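You operate a simulated robot arm through the tools that you are given. There is no shell and no other tool.

Carry out the task below with a simulated robot arm. There is one attempt and no reset: what you move stays moved.

## Task
Mix one scoop of pellets and one of hulls in the white bucket.
Fine: scoop from the green and the white sack on the bench; use the white scoop and the blue paddle, and put both back. Set down upright: white scoop, blue paddle.

Only the result counts: the job must be done as asked and must still hold three seconds after the hand-in. Knocking over, shifting, dropping, spilling or breaking anything else fails it.

## Robot
A 6-joint arm with a two-finger parallel gripper, fixed in place. Base frame: the origin is on the floor under the middle of its stand, x ahead of it, y to its left, z up; the work surface is at about z = 0.64. Units: m, rad, N and s.
It reaches about 1.347 m from its shoulder. Its first joint turns from -2.897 to 2.897 rad. Payload 3.91 kg.
Tool frame: the origin (TCP) lies between the finger pads and is the grasp point; the fingertips stand 0.03 m ahead of it; z points along the fingers, y is the line along which they close. Largest opening 0.11 m; finger width 0.02, thickness 0.01; the body of the gripper, 0.048 by 0.112 m, starts 0.055 m behind the TCP.
Orientation is that of the tool frame in the base frame, as a unit quaternion [w, x, y, z]. With the fingers straight down and closing along the base's y, the tool's x points along the base's -x, its y along +y and its z along -z.

## Interface
- The arm moves only by the tool drive_tool. Its argument "targets" is a list of rows, each a list of 7 numbers: the turn, a rotation vector about the tool's x, y, z in units of 120 degrees (1.0 is 120 degrees), then the shift along the tool's x, y, z in units of 500 mm (1.0 is 500 mm), then the closure in counts, from 0 (fully open) to 255 (shut). In form: [[ax, ay, az, tx, ty, tz, claw], ...]. A call has 1 to 20 rows; each row is the pose to reach, as a shift and turn from the pose commanded when the call began, along the tool's axes at that moment. A call with a number of a shift or a turn outside -1 to 1 is refused whole. Each row takes 0.2 s and may step no farther than 0.05 m and 0.15 rad from the row before; otherwise, or with a gripper value out of range, the whole call is refused. Where a pose cannot be reached the arm comes as near as it can. A force on the tool above 40 N (or 10 N above the force at the start of the call, whichever is more), or a blocked arm, ends the call early, and 0.2 s more pass. Each finger travels about 0.108 m/s and halts on what it meets, pressing with about 24 N; the grip force reading is that of the motor and also rises with nothing between the fingers. The clock runs only during rows and for 0.2 s after the last one: add rows that repeat a pose to give the fingers time. It gives the time, the measured TCP pose, the force on the tool (base axes), the opening and the grip force at its end, in the units of the frame above (readings bear some noise), with the torque about the TCP (base axes, N m) and any sound that the robot's microphone picked up.
- Cameras (640 x 400 px; columns grow to the right, rows downward): "scene" is fixed at [0.0668, 0.6523, 1.3643]; the picture's right is [-0.30, -0.95, 0.00], its down [-0.58, 0.18, -0.79] and it looks along [0.75, -0.24, -0.61] (base axes); focal length 275 px, centre (320, 200). "wrist" rides on the gripper at [0.072, 0.017, -0.103] in the tool frame; the picture's right is [-0.23, 0.97, 0.00], its down [-0.76, -0.18, -0.62] and it looks along [-0.61, -0.14, 0.78] (tool axes); focal length 222 px, centre (320, 200). There is no depth. A picture from a camera that has moved, and an enlarged one, comes with that camera's place and axes in the base frame and with its lens. The place of the scene camera against the robot may be out by one fixed shift of up to 0.025 m in any direction.
- camera(camera): a new picture of that camera. No time passes.
- enlarge(camera, box): a new picture of the part [left, top, right, bottom] of that camera's present view, enlarged. No time passes.
- sign_off(): hands the job in; it is judged then, once.

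Places have to be worked out from the pictures, the camera data and where the tool is seen. Open the gripper and draw the arm clear of the work before you hand the job in, unless the task says otherwise.

The tools are called after ">>>" by a JSON object that holds its "api" and its "payload". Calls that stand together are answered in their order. drive_tool: Moves the arm, as the interface text tells. Its arguments: {"type":"object","properties":{"targets":{"type":"array"}},"required":["targets"]} The other tools are called the same way: camera (camera) takes a picture; enlarge (camera, box) takes an enlarged picture of a part of a camera's view; sign_off () hands the job in.

At the start:

```text
time: 0.0
eef_pos: [0.6412, 0.0993, 1.1465]
tcp_rot: [0.0, -0.002, 1.0, 0.001]
ft_force: [0.3, -0.6, -0.6]
torque: [-0.03, -0.01, -0.01]
finger_gap: 0.1099
finger_force: 0.1
```

scene: 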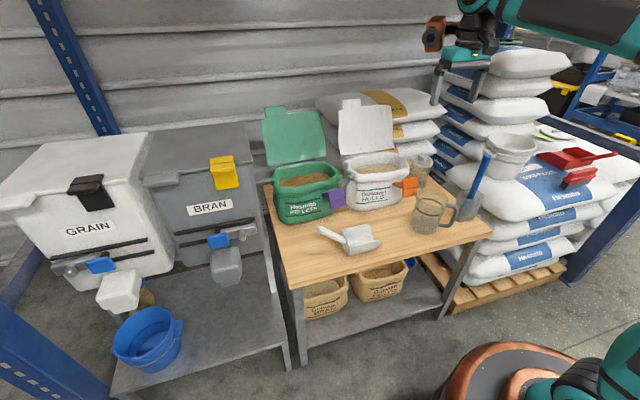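
wrist: 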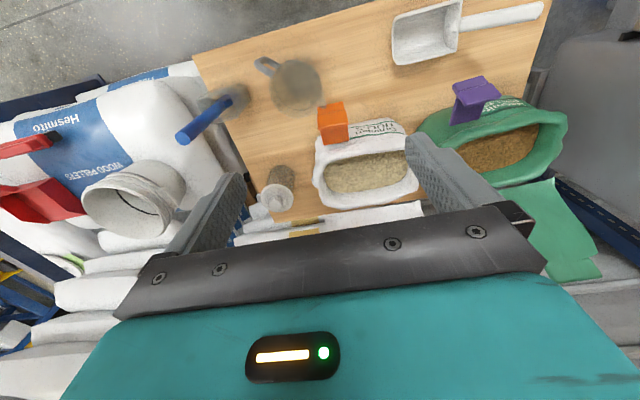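

I'll begin by looking at the scene more closely: the bench with the two sacks, the white scoop, the blue paddle in a holder and the white bucket on the sack pile.

>>> {"api": "enlarge", "payload": {"camera": "scene", "box": [250, 90, 450, 215]}}

>>> {"api": "enlarge", "payload": {"camera": "scene", "box": [400, 110, 640, 260]}}

>>> {"api": "enlarge", "payload": {"camera": "scene", "box": [260, 170, 500, 320]}}

>>> {"api": "enlarge", "payload": {"camera": "wrist", "box": [0, 50, 320, 250]}}

>>> {"api": "enlarge", "payload": {"camera": "wrist", "box": [260, 0, 580, 200]}}

```text
3.20 times, centred on (350, 152) of scene
camera zoom: at [0.0668, 0.6523, 1.3643], right [-0.3, -0.95, 0.0], down [-0.58, 0.18, -0.79], along [0.75, -0.24, -0.61], focal length 880 px, centre (224, 352)
```

zoom: 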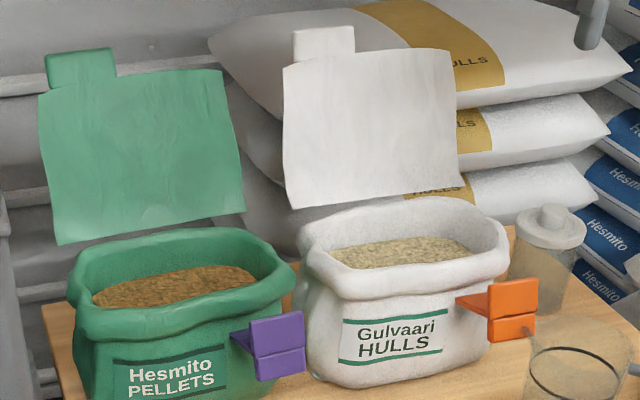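

```text
2.67 times, centred on (520, 185) of scene
camera zoom: at [0.0668, 0.6523, 1.3643], right [-0.3, -0.95, 0.0], down [-0.58, 0.18, -0.79], along [0.75, -0.24, -0.61], focal length 733 px, centre (-213, 240)
```

zoom: 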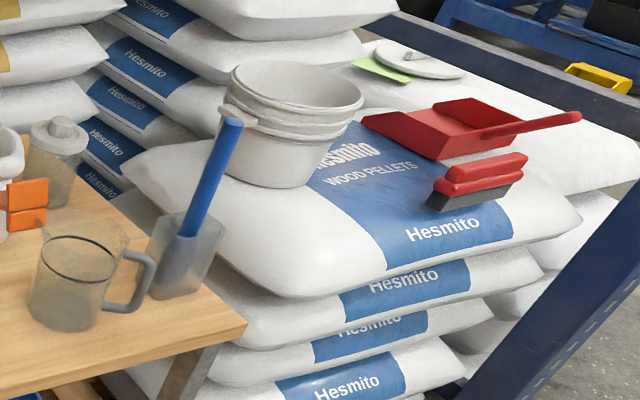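

```text
2.67 times, centred on (380, 245) of scene
camera zoom: at [0.0668, 0.6523, 1.3643], right [-0.3, -0.95, 0.0], down [-0.58, 0.18, -0.79], along [0.75, -0.24, -0.61], focal length 733 px, centre (160, 80)
```

zoom: 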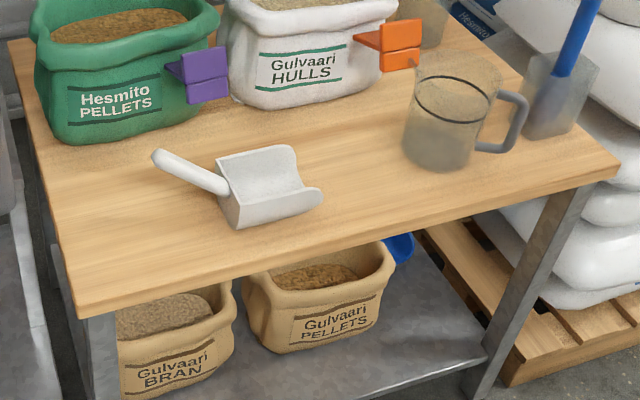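

```text
2.00 times, centred on (160, 150) of wrist
camera zoom: at [0.5682, 0.115, 1.2506], right [0.23, 0.97, 0.0], down [0.76, -0.18, 0.62], along [0.61, -0.14, -0.78], focal length 444 px, centre (640, 300)
```

zoom: 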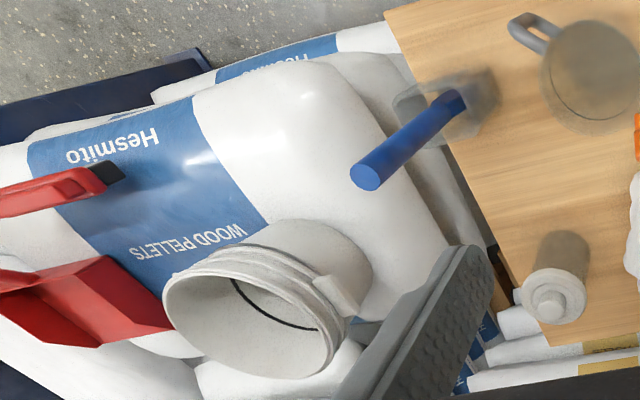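

```text
2.00 times, centred on (420, 100) of wrist
camera zoom: at [0.5682, 0.115, 1.2506], right [0.23, 0.97, 0.0], down [0.76, -0.18, 0.62], along [0.61, -0.14, -0.78], focal length 444 px, centre (120, 400)
```

zoom: 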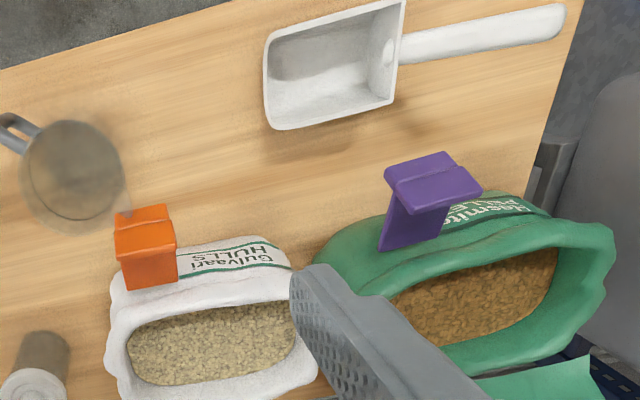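

The scoop lies on the bench with its handle toward +y (about x 0.64, y 0.38–0.5). I'll move the wrist camera back, left and lower to see the scoop and sacks more closely.

>>> {"api": "drive_tool", "payload": {"targets": [[0, 0, 0, 0.04, 0.0657, 0.042, 0], [0, 0, 0, 0.08, 0.1314, 0.084, 0], [0, 0, 0, 0.12, 0.1971, 0.126, 0], [0, 0, 0, 0.16, 0.2629, 0.168, 0], [0, 0, 0, 0.2, 0.3286, 0.21, 0], [0, 0, 0, 0.24, 0.3943, 0.252, 0], [0, 0, 0, 0.28, 0.46, 0.294, 0]]}}

>>> {"api": "camera", "payload": {"camera": "wrist"}}

>>> {"api": "camera", "payload": {"camera": "scene"}}

```text
time: 1.6
eef_pos: [0.5014, 0.3273, 0.9963]
tcp_rot: [0.001, 0.0, 1.0, 0.0]
ft_force: [0.3, -0.5, 0.8]
torque: [-0.01, 0.0, -0.01]
finger_gap: 0.1102
finger_force: 0.0
```

```text
taken
camera wrist: at [0.4282, 0.3446, 1.1011], right [0.23, 0.97, 0.0], down [0.76, -0.18, 0.62], along [0.61, -0.14, -0.78], focal length 222 px, centre (320, 200)
```

wrist: 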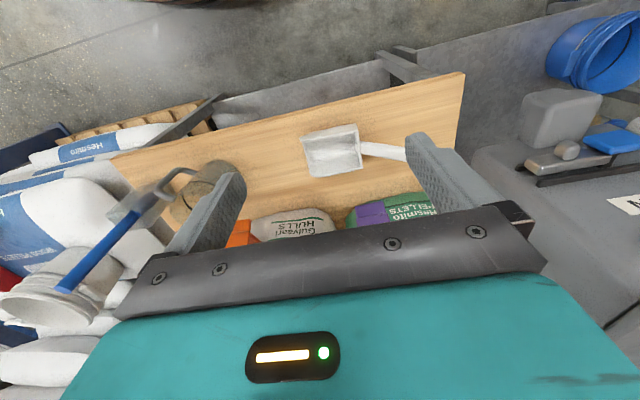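

```text
taken
```

scene: 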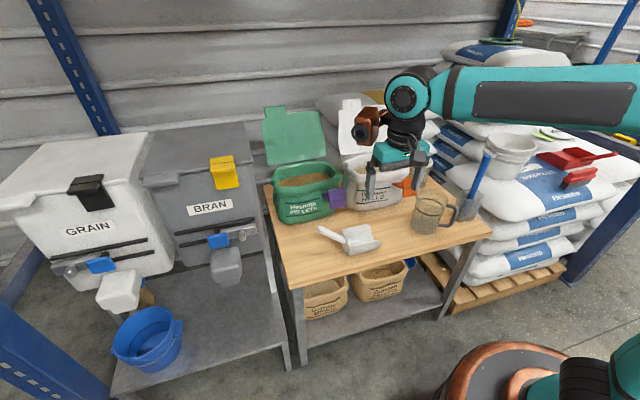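

The bowl spans about y 0.26–0.376 and x 0.60–0.677 with its rim near z 0.70, and the handle rises toward +y. I'll rotate the tool 90° so the fingers close along base x and the camera sits behind the handle, then hover over it at z≈0.95.

>>> {"api": "drive_tool", "payload": {"targets": [[0, 0, 0.0682, -0.0247, 0.0311, 0.0091, 0], [0, 0, 0.1364, -0.0495, 0.0622, 0.0182, 0], [0, 0, 0.2045, -0.0742, 0.0933, 0.0273, 0], [0, 0, 0.2727, -0.0989, 0.1244, 0.0364, 0], [0, 0, 0.3409, -0.1236, 0.1555, 0.0455, 0], [0, 0, 0.4091, -0.1484, 0.1865, 0.0545, 0], [0, 0, 0.4773, -0.1731, 0.2176, 0.0636, 0], [0, 0, 0.5455, -0.1978, 0.2487, 0.0727, 0], [0, 0, 0.6136, -0.2225, 0.2798, 0.0818, 0], [0, 0, 0.6818, -0.2473, 0.3109, 0.0909, 0], [0, 0, 0.75, -0.272, 0.342, 0.1, 0]]}}

>>> {"api": "camera", "payload": {"camera": "wrist"}}

>>> {"api": "camera", "payload": {"camera": "scene"}}

```text
time: 4.0
eef_pos: [0.6368, 0.4995, 0.9494]
tcp_rot: [0.0, 0.707, 0.707, 0.002]
ft_force: [-0.3, -0.6, 0.8]
torque: [-0.03, -0.04, 0.0]
finger_gap: 0.1099
finger_force: 0.0
```

```text
taken
camera wrist: at [0.653, 0.5721, 1.0542], right [0.97, -0.23, 0.0], down [-0.18, -0.76, 0.62], along [-0.14, -0.61, -0.78], focal length 222 px, centre (320, 200)
```

wrist: 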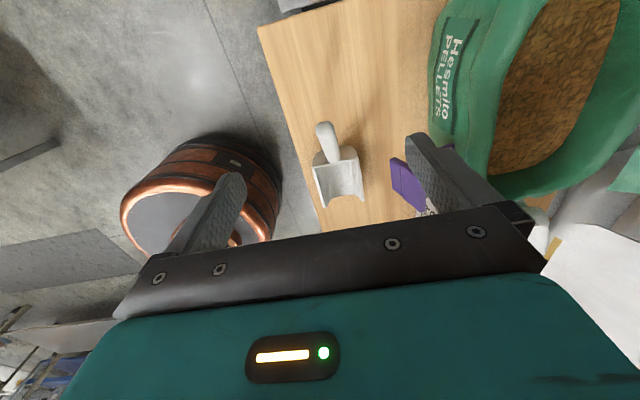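

```text
taken
```

scene: 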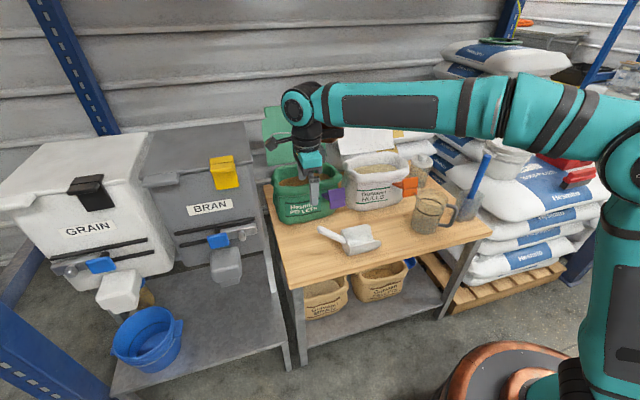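

The view from behind the handle is clear; I'll enlarge the scoop and the green sack in it.

>>> {"api": "enlarge", "payload": {"camera": "wrist", "box": [270, 100, 430, 200]}}

>>> {"api": "enlarge", "payload": {"camera": "wrist", "box": [400, 0, 640, 150]}}

>>> {"api": "enlarge", "payload": {"camera": "scene", "box": [250, 120, 410, 220]}}

```text
4.00 times, centred on (350, 150) of wrist
camera zoom: at [0.653, 0.5721, 1.0542], right [0.97, -0.23, 0.0], down [-0.18, -0.76, 0.62], along [-0.14, -0.61, -0.78], focal length 888 px, centre (200, 400)
```

zoom: 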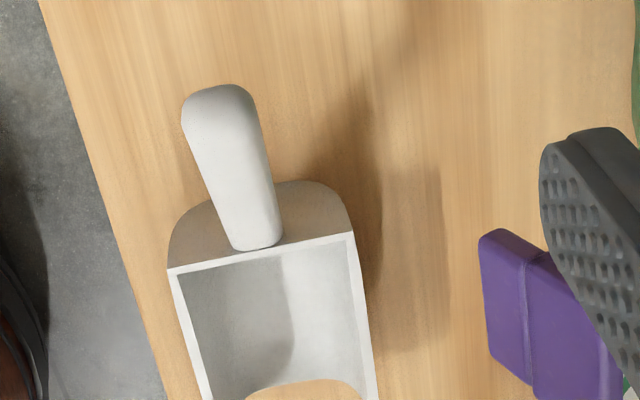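

```text
2.67 times, centred on (520, 75) of wrist
camera zoom: at [0.653, 0.5721, 1.0542], right [0.97, -0.23, 0.0], down [-0.18, -0.76, 0.62], along [-0.14, -0.61, -0.78], focal length 592 px, centre (-213, 533)
```

zoom: 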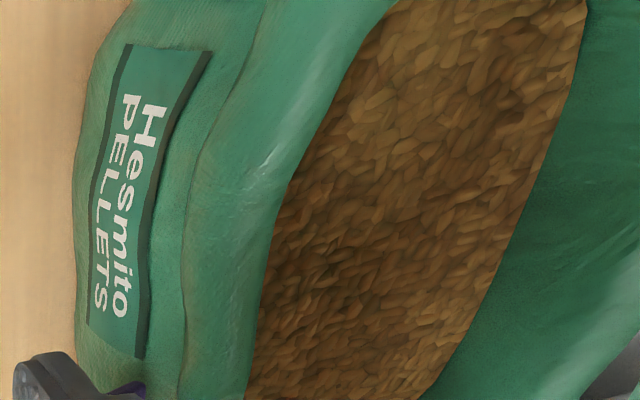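

```text
4.00 times, centred on (330, 170) of scene
camera zoom: at [0.0668, 0.6523, 1.3643], right [-0.3, -0.95, 0.0], down [-0.58, 0.18, -0.79], along [0.75, -0.24, -0.61], focal length 1099 px, centre (280, 320)
```

zoom: 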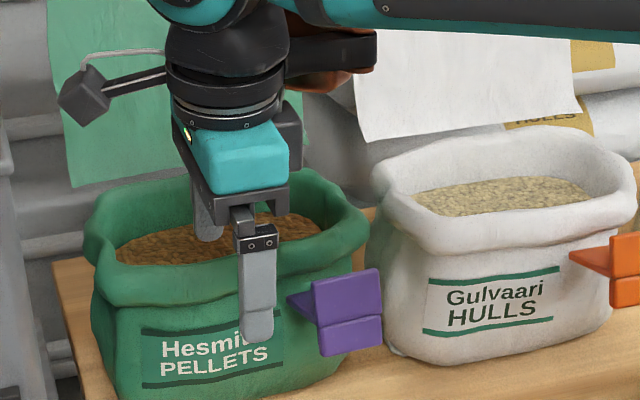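

Triangulating: handle tip at about (0.635, 0.472, 0.773), handle root at (0.635, 0.38, 0.706), slope about 37°, and the scoop is aligned with base y. Before grasping I'll move up over the sacks to measure their openings.

>>> {"api": "drive_tool", "payload": {"targets": [[0, 0, 0, -0.02, 0.0452, -0.068, 0], [0, 0, 0, -0.04, 0.0904, -0.136, 0], [0, 0, 0, -0.06, 0.1356, -0.204, 0], [0, 0, 0, -0.08, 0.1808, -0.272, 0], [0, 0, 0, -0.1, 0.226, -0.34, 0]]}}

>>> {"api": "camera", "payload": {"camera": "wrist"}}

>>> {"api": "enlarge", "payload": {"camera": "wrist", "box": [320, 0, 640, 200]}}

>>> {"api": "enlarge", "payload": {"camera": "scene", "box": [240, 90, 440, 215]}}

```text
time: 5.2
eef_pos: [0.7504, 0.4492, 1.1182]
tcp_rot: [0.0, 0.707, 0.707, 0.002]
ft_force: [0.5, -0.2, 0.3]
torque: [-0.03, -0.02, -0.01]
finger_gap: 0.1101
finger_force: 0.1
```

```text
taken
camera wrist: at [0.7658, 0.5218, 1.2227], right [0.97, -0.23, 0.0], down [-0.18, -0.76, 0.62], along [-0.14, -0.61, -0.78], focal length 222 px, centre (320, 200)
```

wrist: 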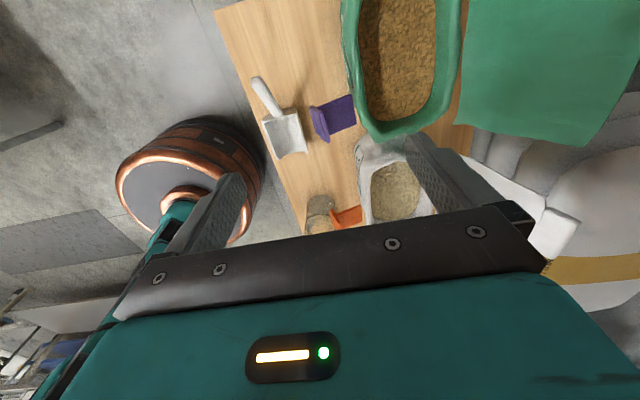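

```text
2.00 times, centred on (480, 100) of wrist
camera zoom: at [0.7658, 0.5218, 1.2227], right [0.97, -0.23, 0.0], down [-0.18, -0.76, 0.62], along [-0.14, -0.61, -0.78], focal length 444 px, centre (0, 400)
```

zoom: 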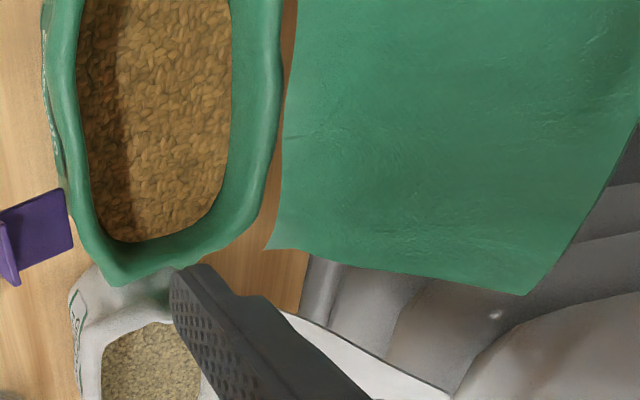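

```text
3.20 times, centred on (340, 152) of scene
camera zoom: at [0.0668, 0.6523, 1.3643], right [-0.3, -0.95, 0.0], down [-0.58, 0.18, -0.79], along [0.75, -0.24, -0.61], focal length 880 px, centre (256, 352)
```

zoom: 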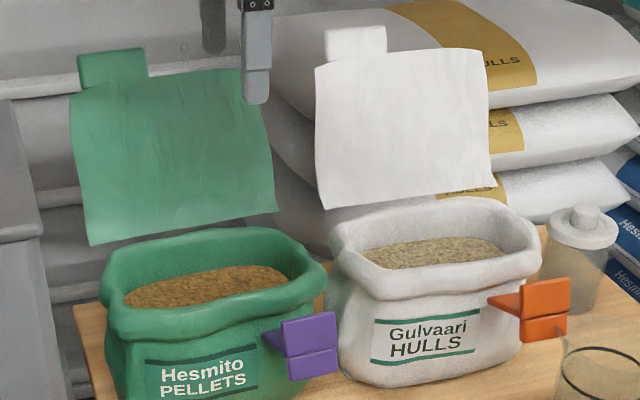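

Green sack opening is about x 0.82–0.93, y 0.35–0.55 with the grain at about z 0.81 (its lid stands at x≈0.94–0.98), and the white sack is similar around (0.865, 0.16). Next I turn the tool back and move to the right to view the paddle, its holder and the bucket.

>>> {"api": "drive_tool", "payload": {"targets": [[0, 0, -0.0625, -0.0815, -0.0283, -0.0137, 0], [0, 0, -0.125, -0.163, -0.0567, -0.0273, 0], [0, 0, -0.1875, -0.2445, -0.085, -0.041, 0], [0, 0, -0.25, -0.326, -0.1133, -0.0547, 0], [0, 0, -0.3125, -0.4075, -0.1417, -0.0683, 0], [0, 0, -0.375, -0.489, -0.17, -0.082, 0], [0, 0, -0.4375, -0.5705, -0.1983, -0.0957, 0], [0, 0, -0.5, -0.652, -0.2267, -0.1093, 0], [0, 0, -0.5625, -0.7335, -0.255, -0.123, 0], [0, 0, -0.625, -0.815, -0.2833, -0.1367, 0], [0, 0, -0.6875, -0.8965, -0.3117, -0.1503, 0], [0, 0, -0.75, -0.978, -0.34, -0.164, 0]]}}

>>> {"api": "camera", "payload": {"camera": "wrist"}}

>>> {"api": "enlarge", "payload": {"camera": "wrist", "box": [130, 20, 370, 170]}}

```text
time: 7.8
eef_pos: [0.5804, -0.0372, 1.2002]
tcp_rot: [0.001, -0.002, 1.0, 0.002]
ft_force: [-1.0, 0.5, -1.1]
torque: [0.01, 0.02, -0.01]
finger_gap: 0.1099
finger_force: 0.1
```

```text
taken
camera wrist: at [0.5077, -0.0208, 1.3049], right [0.22, 0.97, 0.0], down [0.76, -0.18, 0.62], along [0.61, -0.14, -0.78], focal length 222 px, centre (320, 200)
```

wrist: 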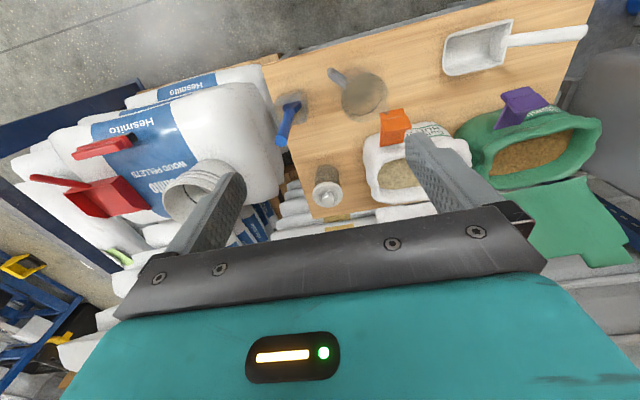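

```text
2.67 times, centred on (250, 95) of wrist
camera zoom: at [0.5077, -0.0208, 1.3049], right [0.22, 0.97, 0.0], down [0.76, -0.18, 0.62], along [0.61, -0.14, -0.78], focal length 592 px, centre (507, 480)
```

zoom: 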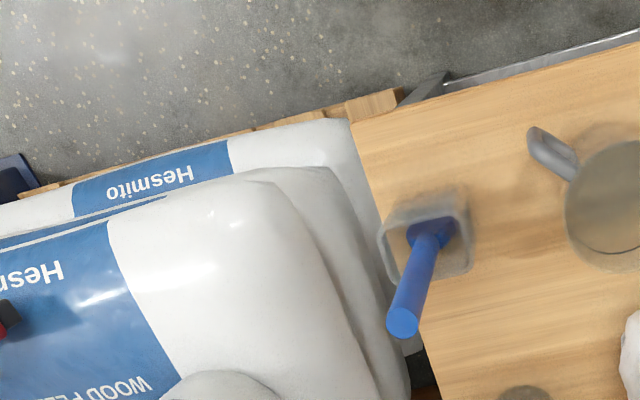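

The paddle handle is vertical at about (0.659, -0.129), top at z≈0.91, standing in a translucent cup. Now I'll move over toward the bucket for a direct look at it.

>>> {"api": "drive_tool", "payload": {"targets": [[0, 0, 0, -0.0229, -0.0886, 0, 0], [0, 0, 0, -0.0457, -0.1771, 0, 0], [0, 0, 0, -0.0686, -0.2657, 0, 0], [0, 0, 0, -0.0914, -0.3543, 0, 0], [0, 0, 0, -0.1143, -0.4429, 0, 0], [0, 0, 0, -0.1371, -0.5314, 0, 0], [0, 0, 0, -0.16, -0.62, 0, 0]]}}

>>> {"api": "camera", "payload": {"camera": "wrist"}}

>>> {"api": "enlarge", "payload": {"camera": "wrist", "box": [240, 50, 480, 200]}}

>>> {"api": "enlarge", "payload": {"camera": "scene", "box": [440, 110, 600, 210]}}

```text
time: 9.4
eef_pos: [0.6592, -0.3488, 1.201]
tcp_rot: [0.002, -0.001, 1.0, 0.0]
ft_force: [-0.2, 0.3, 0.9]
torque: [-0.05, -0.04, 0.04]
finger_gap: 0.11
finger_force: 0.0
```

```text
taken
camera wrist: at [0.5866, -0.3333, 1.3058], right [0.23, 0.97, 0.0], down [0.76, -0.18, 0.63], along [0.61, -0.14, -0.78], focal length 222 px, centre (320, 200)
```

wrist: 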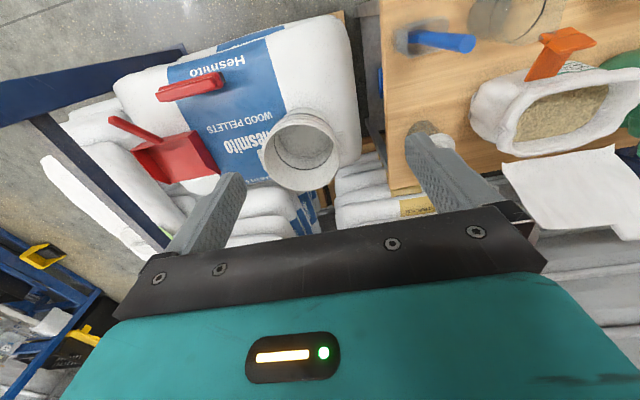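

```text
2.67 times, centred on (360, 125) of wrist
camera zoom: at [0.5866, -0.3333, 1.3058], right [0.23, 0.97, 0.0], down [0.76, -0.18, 0.63], along [0.61, -0.14, -0.78], focal length 592 px, centre (213, 400)
```

zoom: 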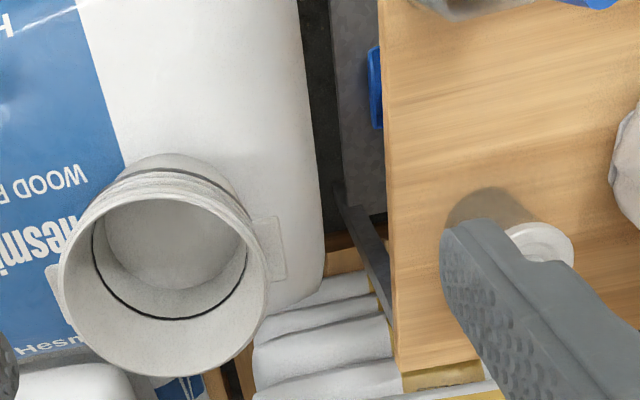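

```text
4.00 times, centred on (520, 160) of scene
camera zoom: at [0.0668, 0.6523, 1.3643], right [-0.3, -0.95, 0.0], down [-0.58, 0.18, -0.79], along [0.75, -0.24, -0.61], focal length 1099 px, centre (-480, 360)
```

zoom: 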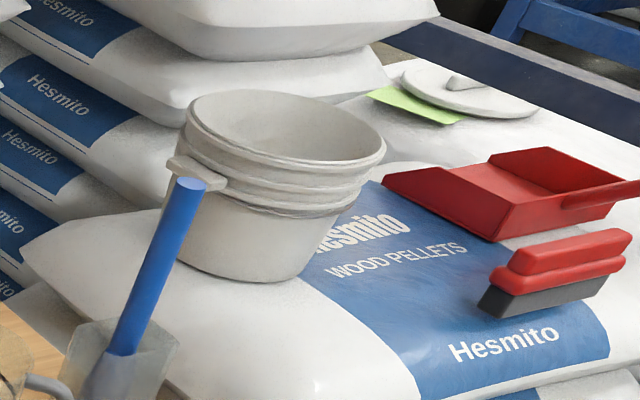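

Bucket rim centre triangulates to about (0.805, -0.43, 0.845), outer diameter ≈0.18. I'll now survey both sacks from directly above with two viewpoints to measure rims and grain levels with the wrist camera only.

>>> {"api": "drive_tool", "payload": {"targets": [[0, 0, 0, -0.0255, 0.0818, -0.0091, 0], [0, 0, 0, -0.0509, 0.1636, -0.0182, 0], [0, 0, 0, -0.0764, 0.2455, -0.0273, 0], [0, 0, 0, -0.1018, 0.3273, -0.0364, 0], [0, 0, 0, -0.1273, 0.4091, -0.0455, 0], [0, 0, 0, -0.1527, 0.4909, -0.0545, 0], [0, 0, 0, -0.1782, 0.5727, -0.0636, 0], [0, 0, 0, -0.2036, 0.6545, -0.0727, 0], [0, 0, 0, -0.2291, 0.7364, -0.0818, 0], [0, 0, 0, -0.2545, 0.8182, -0.0909, 0], [0, 0, 0, -0.28, 0.9, -0.1, 0]]}}

>>> {"api": "camera", "payload": {"camera": "wrist"}}

>>> {"api": "enlarge", "payload": {"camera": "wrist", "box": [280, 20, 600, 220]}}

```text
time: 11.8
eef_pos: [0.795, 0.0984, 1.2431]
tcp_rot: [0.003, 0.001, 1.0, 0.001]
ft_force: [-0.1, -1.2, 0.6]
torque: [0.05, -0.02, -0.01]
finger_gap: 0.1099
finger_force: 0.0
out of reach, approached as far as the arm can: row 11
```

```text
taken
camera wrist: at [0.7218, 0.1161, 1.3479], right [0.23, 0.97, 0.0], down [0.76, -0.18, 0.63], along [0.61, -0.14, -0.78], focal length 222 px, centre (320, 200)
```

wrist: 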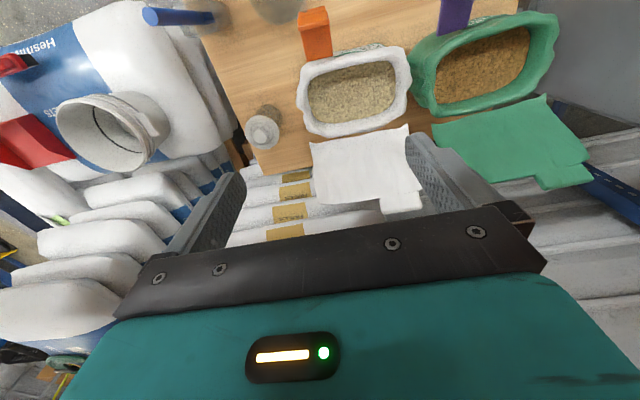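

```text
2.00 times, centred on (440, 120) of wrist
camera zoom: at [0.7218, 0.1161, 1.3479], right [0.23, 0.97, 0.0], down [0.76, -0.18, 0.63], along [0.61, -0.14, -0.78], focal length 444 px, centre (80, 360)
```

zoom: 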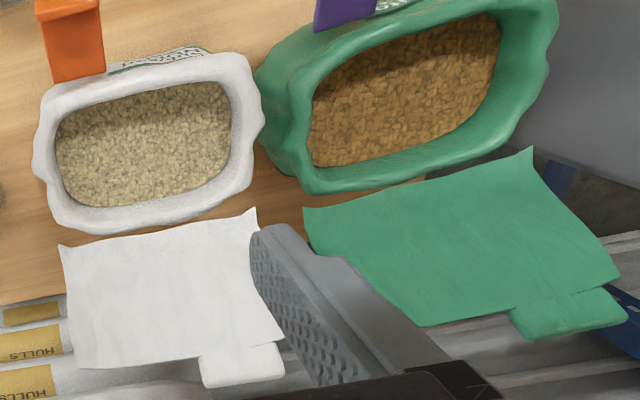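

Row 11 was right at the reach limit at that height, so I'll stay lower. I move to a second viewpoint left and closer for stereo on the sacks.

>>> {"api": "drive_tool", "payload": {"targets": [[0, 0, 0, 0.0125, 0.075, 0.0325, 0], [0, 0, 0, 0.025, 0.15, 0.065, 0], [0, 0, 0, 0.0375, 0.225, 0.0975, 0], [0, 0, 0, 0.05, 0.3, 0.13, 0], [0, 0, 0, 0.0625, 0.375, 0.1625, 0], [0, 0, 0, 0.075, 0.45, 0.195, 0], [0, 0, 0, 0.0875, 0.525, 0.2275, 0], [0, 0, 0, 0.1, 0.6, 0.26, 0]]}}

>>> {"api": "camera", "payload": {"camera": "wrist"}}

>>> {"api": "enlarge", "payload": {"camera": "wrist", "box": [220, 20, 540, 220]}}

>>> {"api": "enlarge", "payload": {"camera": "wrist", "box": [100, 60, 340, 210]}}

```text
time: 13.6
eef_pos: [0.7463, 0.4, 1.1132]
tcp_rot: [0.001, -0.001, 1.0, 0.0]
ft_force: [-0.2, 0.0, 0.8]
torque: [0.06, -0.03, 0.01]
finger_gap: 0.1102
finger_force: 0.1
```

```text
taken
camera wrist: at [0.6729, 0.4171, 1.2177], right [0.23, 0.97, 0.0], down [0.76, -0.18, 0.62], along [0.61, -0.14, -0.78], focal length 222 px, centre (320, 200)
```

wrist: 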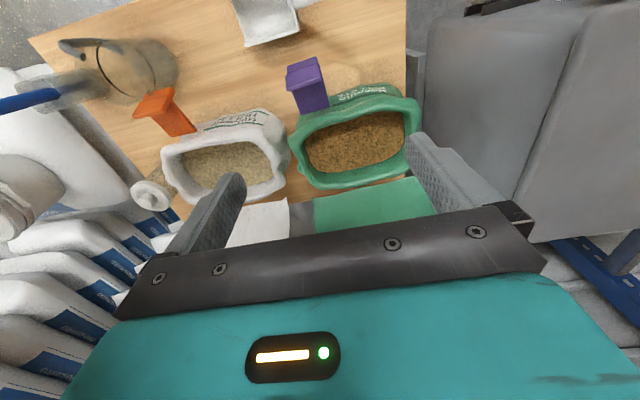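

```text
2.00 times, centred on (380, 120) of wrist
camera zoom: at [0.6729, 0.4171, 1.2177], right [0.23, 0.97, 0.0], down [0.76, -0.18, 0.62], along [0.61, -0.14, -0.78], focal length 444 px, centre (200, 360)
```

zoom: 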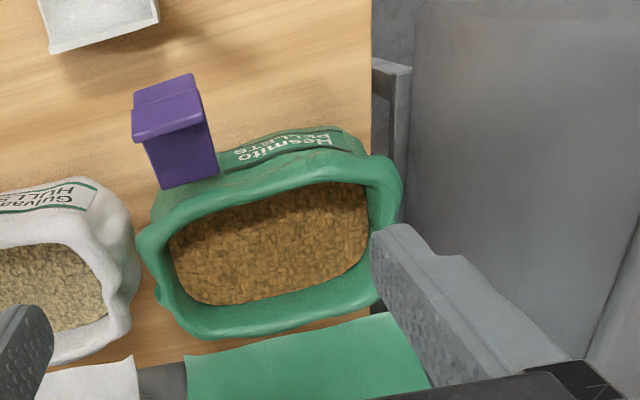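

```text
2.67 times, centred on (220, 135) of wrist
camera zoom: at [0.6729, 0.4171, 1.2177], right [0.23, 0.97, 0.0], down [0.76, -0.18, 0.62], along [0.61, -0.14, -0.78], focal length 592 px, centre (587, 373)
```

zoom: 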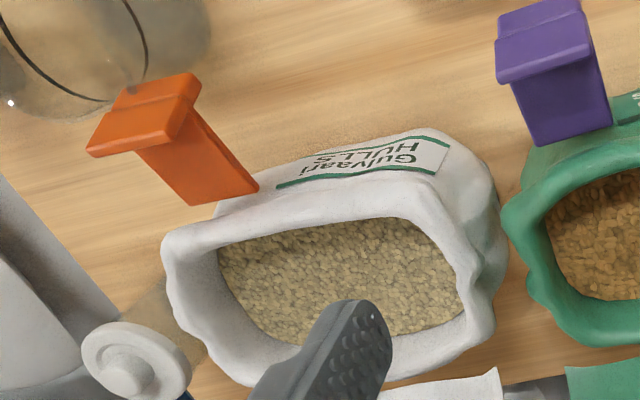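

Refined from stereo: grain surfaces at z≈0.785, openings about x 0.82–0.935; green y 0.345–0.535, white y 0.06–0.25; lids start at x≈0.95–0.96; the bin left of the bench begins at y≈0.65, z up to 0.96. I'll turn the tool so its camera side faces −y (fingers closing along x) above the scoop handle.

>>> {"api": "drive_tool", "payload": {"targets": [[0, 0, -0.0682, 0.0209, 0.0182, 0.0218, 0], [0, 0, -0.1364, 0.0418, 0.0364, 0.0436, 0], [0, 0, -0.2045, 0.0627, 0.0545, 0.0655, 0], [0, 0, -0.2727, 0.0836, 0.0727, 0.0873, 0], [0, 0, -0.3409, 0.1045, 0.0909, 0.1091, 0], [0, 0, -0.4091, 0.1255, 0.1091, 0.1309, 0], [0, 0, -0.4773, 0.1464, 0.1273, 0.1527, 0], [0, 0, -0.5455, 0.1673, 0.1455, 0.1745, 0], [0, 0, -0.6136, 0.1882, 0.1636, 0.1964, 0], [0, 0, -0.6818, 0.2091, 0.1818, 0.2182, 0], [0, 0, -0.75, 0.23, 0.2, 0.24, 0]]}}

>>> {"api": "camera", "payload": {"camera": "wrist"}}

>>> {"api": "camera", "payload": {"camera": "scene"}}

```text
time: 16.0
eef_pos: [0.6294, 0.501, 0.9945]
tcp_rot: [-0.001, 0.708, -0.706, 0.0]
ft_force: [-0.5, -0.2, -1.0]
torque: [-0.03, -0.01, -0.02]
finger_gap: 0.1104
finger_force: 0.1
```

```text
taken
camera wrist: at [0.6126, 0.428, 1.0979], right [-0.97, 0.22, 0.0], down [0.17, 0.76, 0.62], along [0.14, 0.61, -0.78], focal length 222 px, centre (320, 200)
```

wrist: 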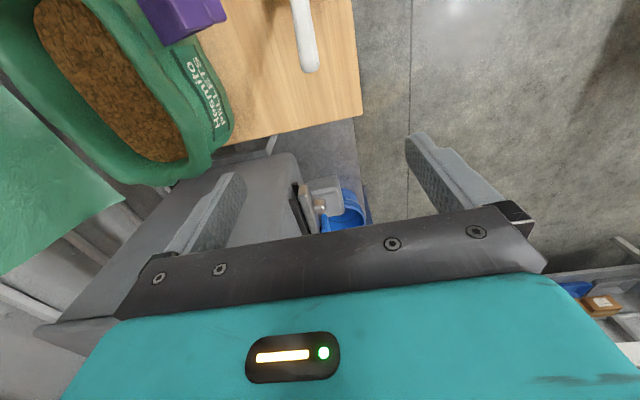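

```text
taken
```

scene: 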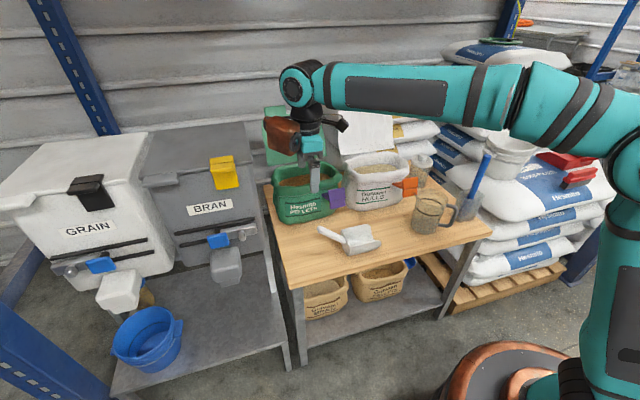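

The handle tip triangulates again at (0.636, 0.470, 0.773). Now I tilt the tool 35° so that it points down and toward −y and come to a pre-grasp point 0.15 m back along the approach line.

>>> {"api": "drive_tool", "payload": {"targets": [[0, 0.0583, 0, -0.0064, -0.002, 0.052, 0], [0, 0.1167, 0, -0.0128, -0.004, 0.104, 0], [0, 0.175, 0, -0.0192, -0.006, 0.156, 0], [0, 0.2333, 0, -0.0256, -0.008, 0.208, 0], [0, 0.2917, 0, -0.032, -0.01, 0.26, 0]]}}

>>> {"api": "camera", "payload": {"camera": "wrist"}}

>>> {"api": "enlarge", "payload": {"camera": "wrist", "box": [220, 60, 420, 185]}}

>>> {"api": "camera", "payload": {"camera": "scene"}}

```text
time: 17.2
eef_pos: [0.6345, 0.5164, 0.8646]
tcp_rot: [-0.211, -0.674, 0.675, -0.214]
ft_force: [0.0, -0.4, 0.8]
torque: [0.05, 0.01, 0.04]
finger_gap: 0.1099
finger_force: 0.1
```

```text
taken
camera wrist: at [0.6165, 0.5154, 0.9916], right [-0.97, 0.19, -0.13], down [0.18, 0.98, 0.07], along [0.14, 0.05, -0.99], focal length 222 px, centre (320, 200)
```

wrist: 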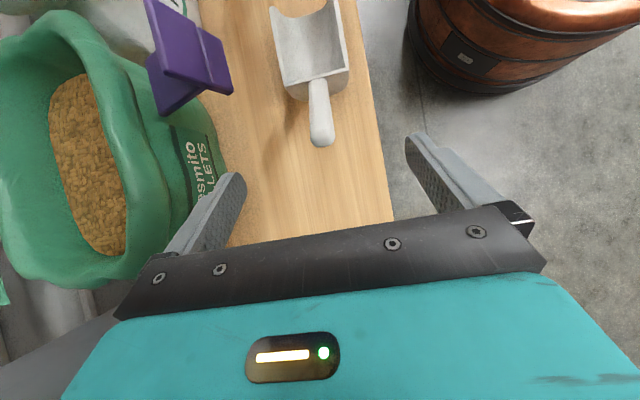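

```text
3.20 times, centred on (320, 122) of wrist
camera zoom: at [0.6165, 0.5154, 0.9916], right [-0.97, 0.19, -0.13], down [0.18, 0.98, 0.07], along [0.14, 0.05, -0.99], focal length 711 px, centre (320, 448)
```

zoom: 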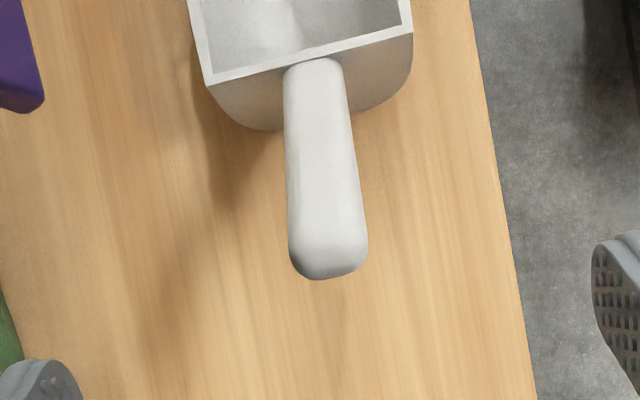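

```text
taken
```

scene: 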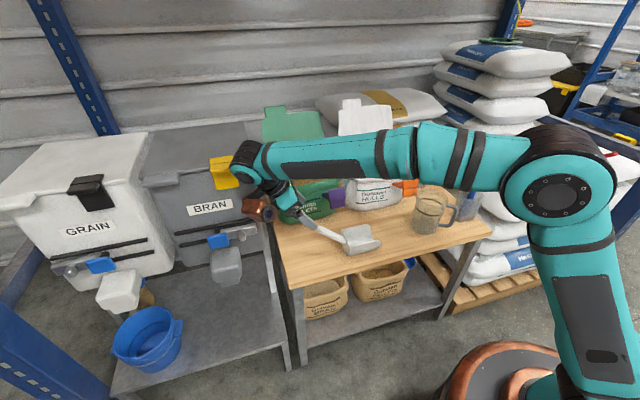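

All three views agree on the handle, whose axis passes about (0.635, 0.432, 0.73) with 24 mm thickness. I advance along the tool axis to straddle it with open fingers.

>>> {"api": "drive_tool", "payload": {"targets": [[0, 0, 0, -0.0036, 0, 0.0784, 0], [0, 0, 0, -0.0073, 0, 0.1568, 0], [0, 0, 0, -0.011, 0, 0.2352, 0], [0, 0, 0, -0.0146, 0, 0.3136, 0]]}}

>>> {"api": "camera", "payload": {"camera": "wrist"}}

>>> {"api": "enlarge", "payload": {"camera": "scene", "box": [250, 160, 410, 260]}}

```text
time: 18.2
eef_pos: [0.6352, 0.4314, 0.7286]
tcp_rot: [0.211, 0.675, -0.674, 0.214]
ft_force: [0.5, 0.2, 0.8]
torque: [-0.01, -0.02, 0.02]
finger_gap: 0.11
finger_force: 0.1
```

```text
taken
camera wrist: at [0.6174, 0.4313, 0.8563], right [-0.97, 0.18, -0.13], down [0.18, 0.98, 0.08], along [0.14, 0.05, -0.99], focal length 222 px, centre (320, 200)
```

wrist: 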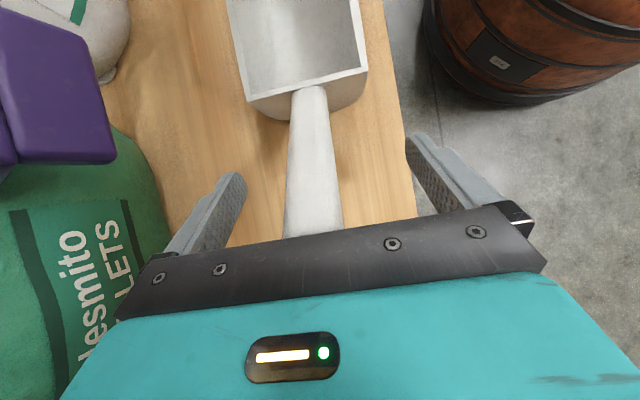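

```text
4.00 times, centred on (330, 210) of scene
camera zoom: at [0.0668, 0.6523, 1.3643], right [-0.3, -0.95, 0.0], down [-0.58, 0.18, -0.79], along [0.75, -0.24, -0.61], focal length 1099 px, centre (280, 160)
```

zoom: 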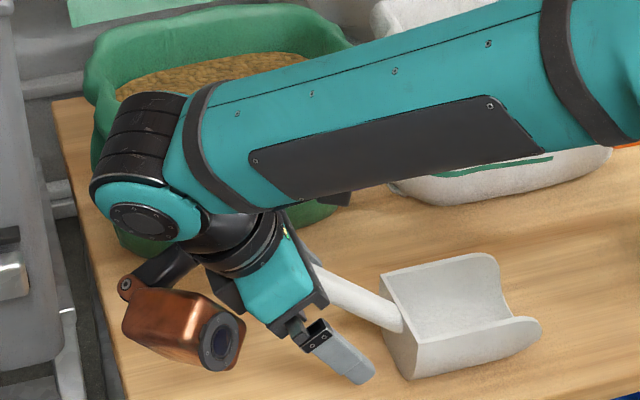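

The approach is fine, but the scene view shows a copper box on the gripper's −x side that would come too close to the sack lids and the bin later. I'll back off and turn the tool 180° about its own axis so that box points up and toward the robot instead.

>>> {"api": "drive_tool", "payload": {"targets": [[0, 0, 0, 0, 0, -0.08, 0], [0, 0, 0, 0, 0, -0.16, 0], [0, 0, 0, 0, 0, -0.24, 0], [0, 0, 0, 0, 0, -0.32, 0], [0, 0, 0.0682, 0, 0, -0.34, 0], [0, 0, 0.1364, 0, 0, -0.34, 0], [0, 0, 0.2045, 0, 0, -0.34, 0], [0, 0, 0.2727, 0, 0, -0.34, 0], [0, 0, 0.3409, 0, 0, -0.34, 0], [0, 0, 0.4091, 0, 0, -0.34, 0], [0, 0, 0.4773, 0, 0, -0.34, 0], [0, 0, 0.5455, 0, 0, -0.34, 0], [0, 0, 0.6136, 0, 0, -0.34, 0], [0, 0, 0.6818, 0, 0, -0.34, 0], [0, 0, 0.75, 0, 0, -0.34, 0]]}}

>>> {"api": "camera", "payload": {"camera": "scene"}}

```text
time: 20.9
eef_pos: [0.6291, 0.5339, 0.8686]
tcp_rot: [-0.059, -0.189, 0.935, -0.295]
ft_force: [-29.4, 16.4, -8.0]
torque: [-2.15, -1.21, 5.16]
finger_gap: 0.1102
finger_force: 0.0
stopped in row 13: the force on the tool passed its limit at 48 N (the readings are from after the stop); the commanded pose is now the measured one
```

```text
taken
```

scene: 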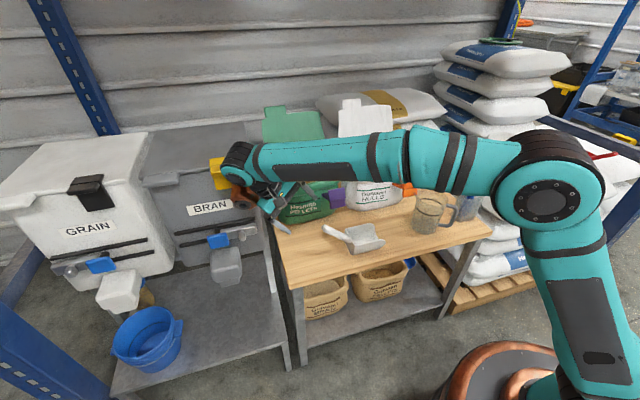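

The tool met something (force mainly −x) at about 60° of the turn. I'll look closely before moving.

>>> {"api": "enlarge", "payload": {"camera": "scene", "box": [200, 120, 360, 220]}}

>>> {"api": "camera", "payload": {"camera": "wrist"}}

```text
4.00 times, centred on (280, 170) of scene
camera zoom: at [0.0668, 0.6523, 1.3643], right [-0.3, -0.95, 0.0], down [-0.58, 0.18, -0.79], along [0.75, -0.24, -0.61], focal length 1099 px, centre (480, 320)
```

zoom: 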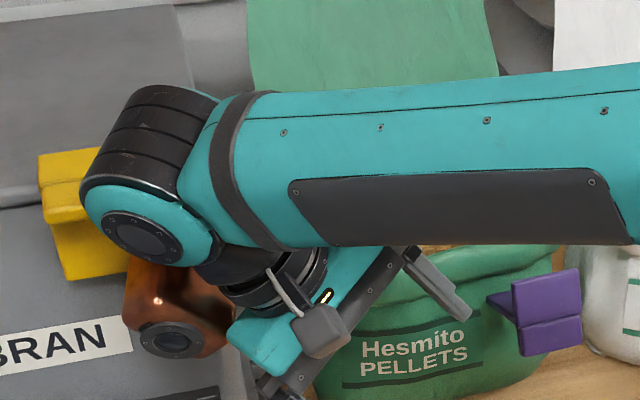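

```text
taken
camera wrist: at [0.5562, 0.584, 0.9596], right [-0.17, 0.81, -0.57], down [0.77, 0.47, 0.43], along [0.61, -0.36, -0.7], focal length 222 px, centre (320, 200)
```

wrist: 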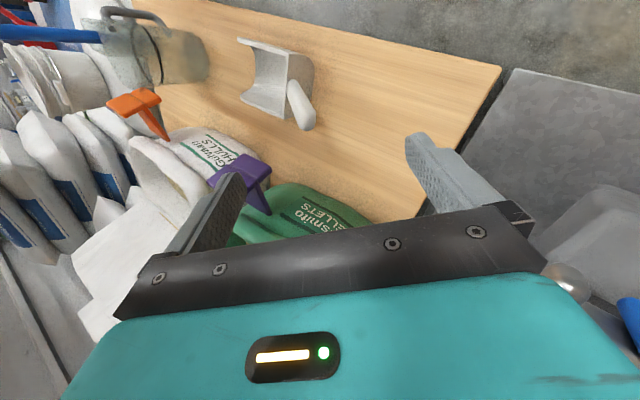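

The force/torque place the contact at about (0.714, 0.664, 0.934): the copper box touched the front corner of the BRAN bin. I'll back straight away from it toward −x and slightly up.

>>> {"api": "drive_tool", "payload": {"targets": [[0, 0, 0, 0.06, 0.0127, -0.0164, 0], [0, 0, 0, 0.1195, 0.0254, -0.0328, 0]]}}

>>> {"api": "camera", "payload": {"camera": "scene"}}

>>> {"api": "enlarge", "payload": {"camera": "scene", "box": [120, 100, 320, 225]}}

```text
time: 21.5
eef_pos: [0.5719, 0.5329, 0.8868]
tcp_rot: [-0.059, -0.185, 0.935, -0.295]
ft_force: [1.0, -0.6, -0.2]
torque: [0.02, 0.03, 0.02]
finger_gap: 0.1099
finger_force: 0.0
```

```text
taken
```

scene: 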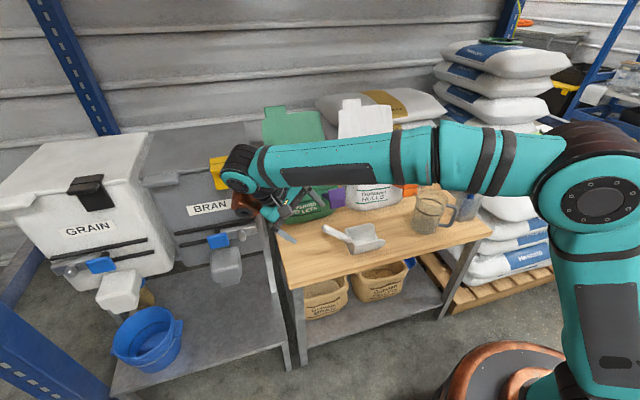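

```text
3.20 times, centred on (220, 162) of scene
camera zoom: at [0.0668, 0.6523, 1.3643], right [-0.3, -0.95, 0.0], down [-0.58, 0.18, -0.79], along [0.75, -0.24, -0.61], focal length 880 px, centre (640, 320)
```

zoom: 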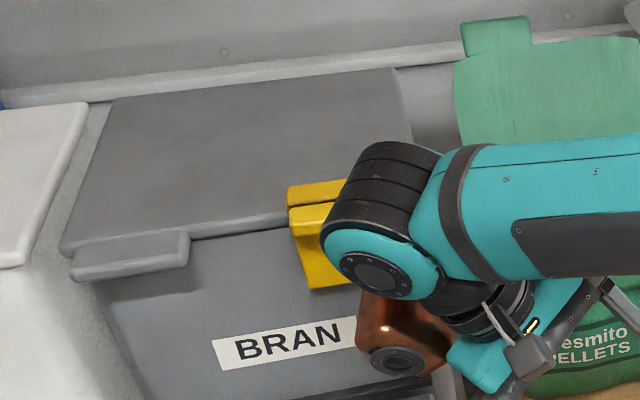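

The tool is free. I'll check whether the scoop or bin changed place compared with my first pictures.

>>> {"api": "enlarge", "payload": {"camera": "scene", "box": [260, 170, 500, 320]}}

>>> {"api": "camera", "payload": {"camera": "wrist"}}

```text
2.67 times, centred on (380, 245) of scene
camera zoom: at [0.0668, 0.6523, 1.3643], right [-0.3, -0.95, 0.0], down [-0.58, 0.18, -0.79], along [0.75, -0.24, -0.61], focal length 733 px, centre (160, 80)
```

zoom: 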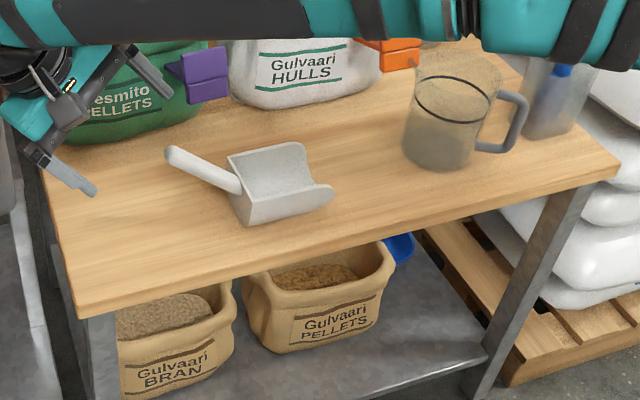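

```text
taken
camera wrist: at [0.4986, 0.5821, 0.9788], right [-0.16, 0.81, -0.57], down [0.77, 0.46, 0.44], along [0.61, -0.37, -0.7], focal length 222 px, centre (320, 200)
```

wrist: 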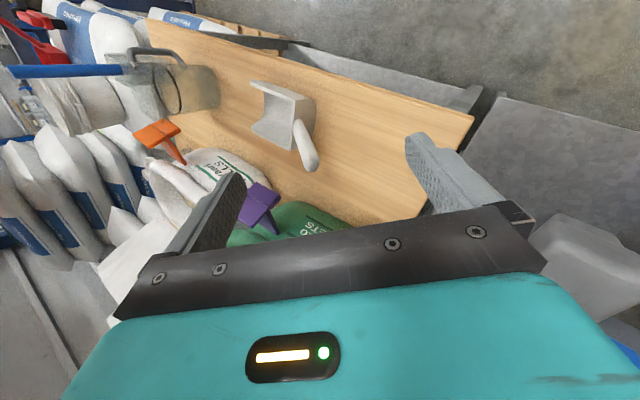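

My approach nudged the scoop about 1.5 cm toward −y (its handle end met the palm), so I'll grip nearer the handle's end next time and return the scoop to its original spot. Now I move away from the bin and finish the tool turn in free space.

>>> {"api": "drive_tool", "payload": {"targets": [[0, 0, 0, 0.0361, -0.0702, -0.0139, 0], [0, 0, 0, 0.0722, -0.1404, -0.0278, 0], [0, 0, 0, 0.1083, -0.2106, -0.0417, 0], [0, 0, 0, 0.1444, -0.2808, -0.0556, 0], [0, 0, 0.0671, 0.1444, -0.2808, -0.0556, 0], [0, 0, 0.1343, 0.1444, -0.2808, -0.0556, 0], [0, 0, 0.2014, 0.1444, -0.2808, -0.0556, 0], [0, 0, 0.2686, 0.1444, -0.2808, -0.0556, 0], [0, 0, 0.3357, 0.1444, -0.2808, -0.0556, 0], [0, 0, 0.4029, 0.1444, -0.2808, -0.0556, 0], [0, 0, 0.47, 0.1444, -0.2808, -0.0556, 0], [0, 0, 0.5371, 0.1444, -0.2808, -0.0556, 0], [0, 0, 0.6043, 0.1444, -0.2808, -0.0556, 0], [0, 0, 0.6714, 0.1444, -0.2808, -0.0556, 0], [0, 0, 0.7386, 0.1444, -0.2808, -0.0556, 0], [0, 0, 0.8057, 0.1444, -0.2808, -0.0556, 0], [0, 0, 0.8729, 0.1444, -0.2808, -0.0556, 0], [0, 0, 0.94, 0.1444, -0.2808, -0.0556, 0]]}}

>>> {"api": "camera", "payload": {"camera": "scene"}}

>>> {"api": "camera", "payload": {"camera": "wrist"}}

```text
time: 25.3
eef_pos: [0.5594, 0.4186, 1.0001]
tcp_rot: [0.214, 0.677, 0.672, -0.212]
ft_force: [-0.9, 0.2, 1.0]
torque: [0.0, 0.03, 0.0]
finger_gap: 0.1097
finger_force: 0.0
```

```text
taken
```

scene: 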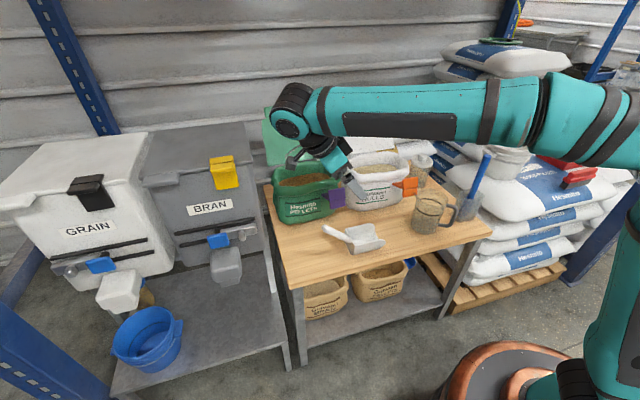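

```text
taken
camera wrist: at [0.5773, 0.538, 1.0442], right [0.97, -0.19, 0.13], down [-0.18, -0.26, 0.95], along [-0.15, -0.95, -0.29], focal length 222 px, centre (320, 200)
```

wrist: 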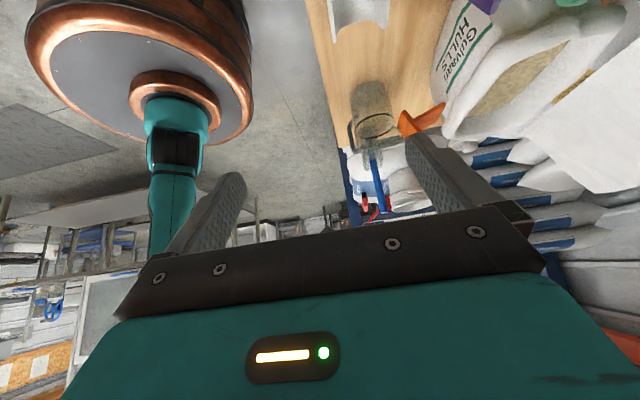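

The tool is now oriented as wanted (x′ down-left, y′ = +x, pointing down toward −y) and the bin is where it was. I'll make the tool vertical behind the scoop to re-measure the handle.

>>> {"api": "drive_tool", "payload": {"targets": [[0, 0.0583, 0, 0.0382, 0.031, -0.0023, 0], [0, 0.1167, 0, 0.0763, 0.0621, -0.0046, 0], [0, 0.175, 0, 0.1145, 0.0931, -0.007, 0], [0, 0.2333, 0, 0.1526, 0.1242, -0.0093, 0], [0, 0.2917, 0, 0.1908, 0.1552, -0.0116, 0]]}}

>>> {"api": "enlarge", "payload": {"camera": "wrist", "box": [270, 100, 430, 200]}}

>>> {"api": "enlarge", "payload": {"camera": "scene", "box": [300, 200, 420, 275]}}

```text
time: 26.5
eef_pos: [0.6374, 0.5008, 0.9511]
tcp_rot: [0.001, 0.709, 0.705, 0.0]
ft_force: [0.8, 0.1, -0.6]
torque: [0.01, -0.02, 0.0]
finger_gap: 0.11
finger_force: 0.1
```

```text
4.00 times, centred on (350, 150) of wrist
camera zoom: at [0.6547, 0.5729, 1.0555], right [0.97, -0.23, 0.0], down [-0.18, -0.76, 0.62], along [-0.14, -0.61, -0.78], focal length 888 px, centre (200, 400)
```

zoom: 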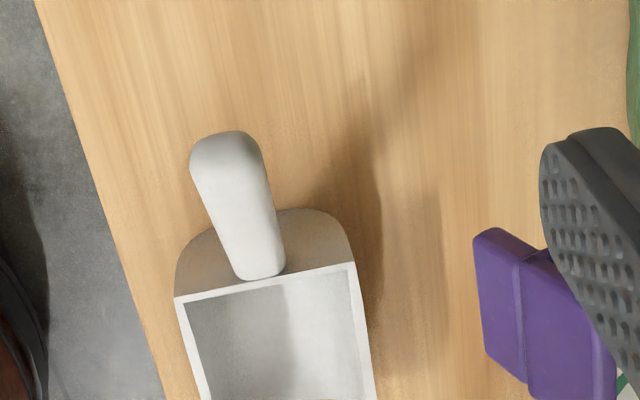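

```text
5.33 times, centred on (360, 238) of scene
camera zoom: at [0.0668, 0.6523, 1.3643], right [-0.3, -0.95, 0.0], down [-0.58, 0.18, -0.79], along [0.75, -0.24, -0.61], focal length 1466 px, centre (107, 0)
```

zoom: 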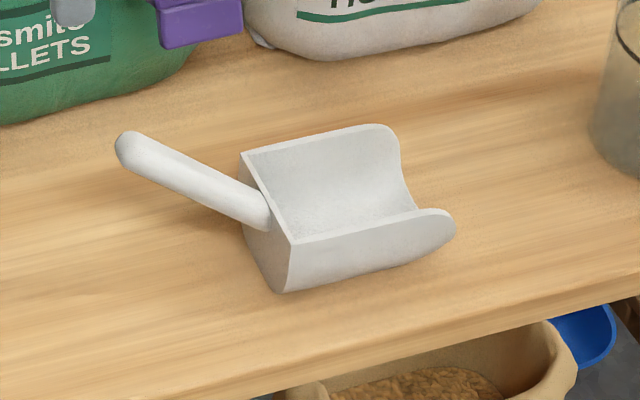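

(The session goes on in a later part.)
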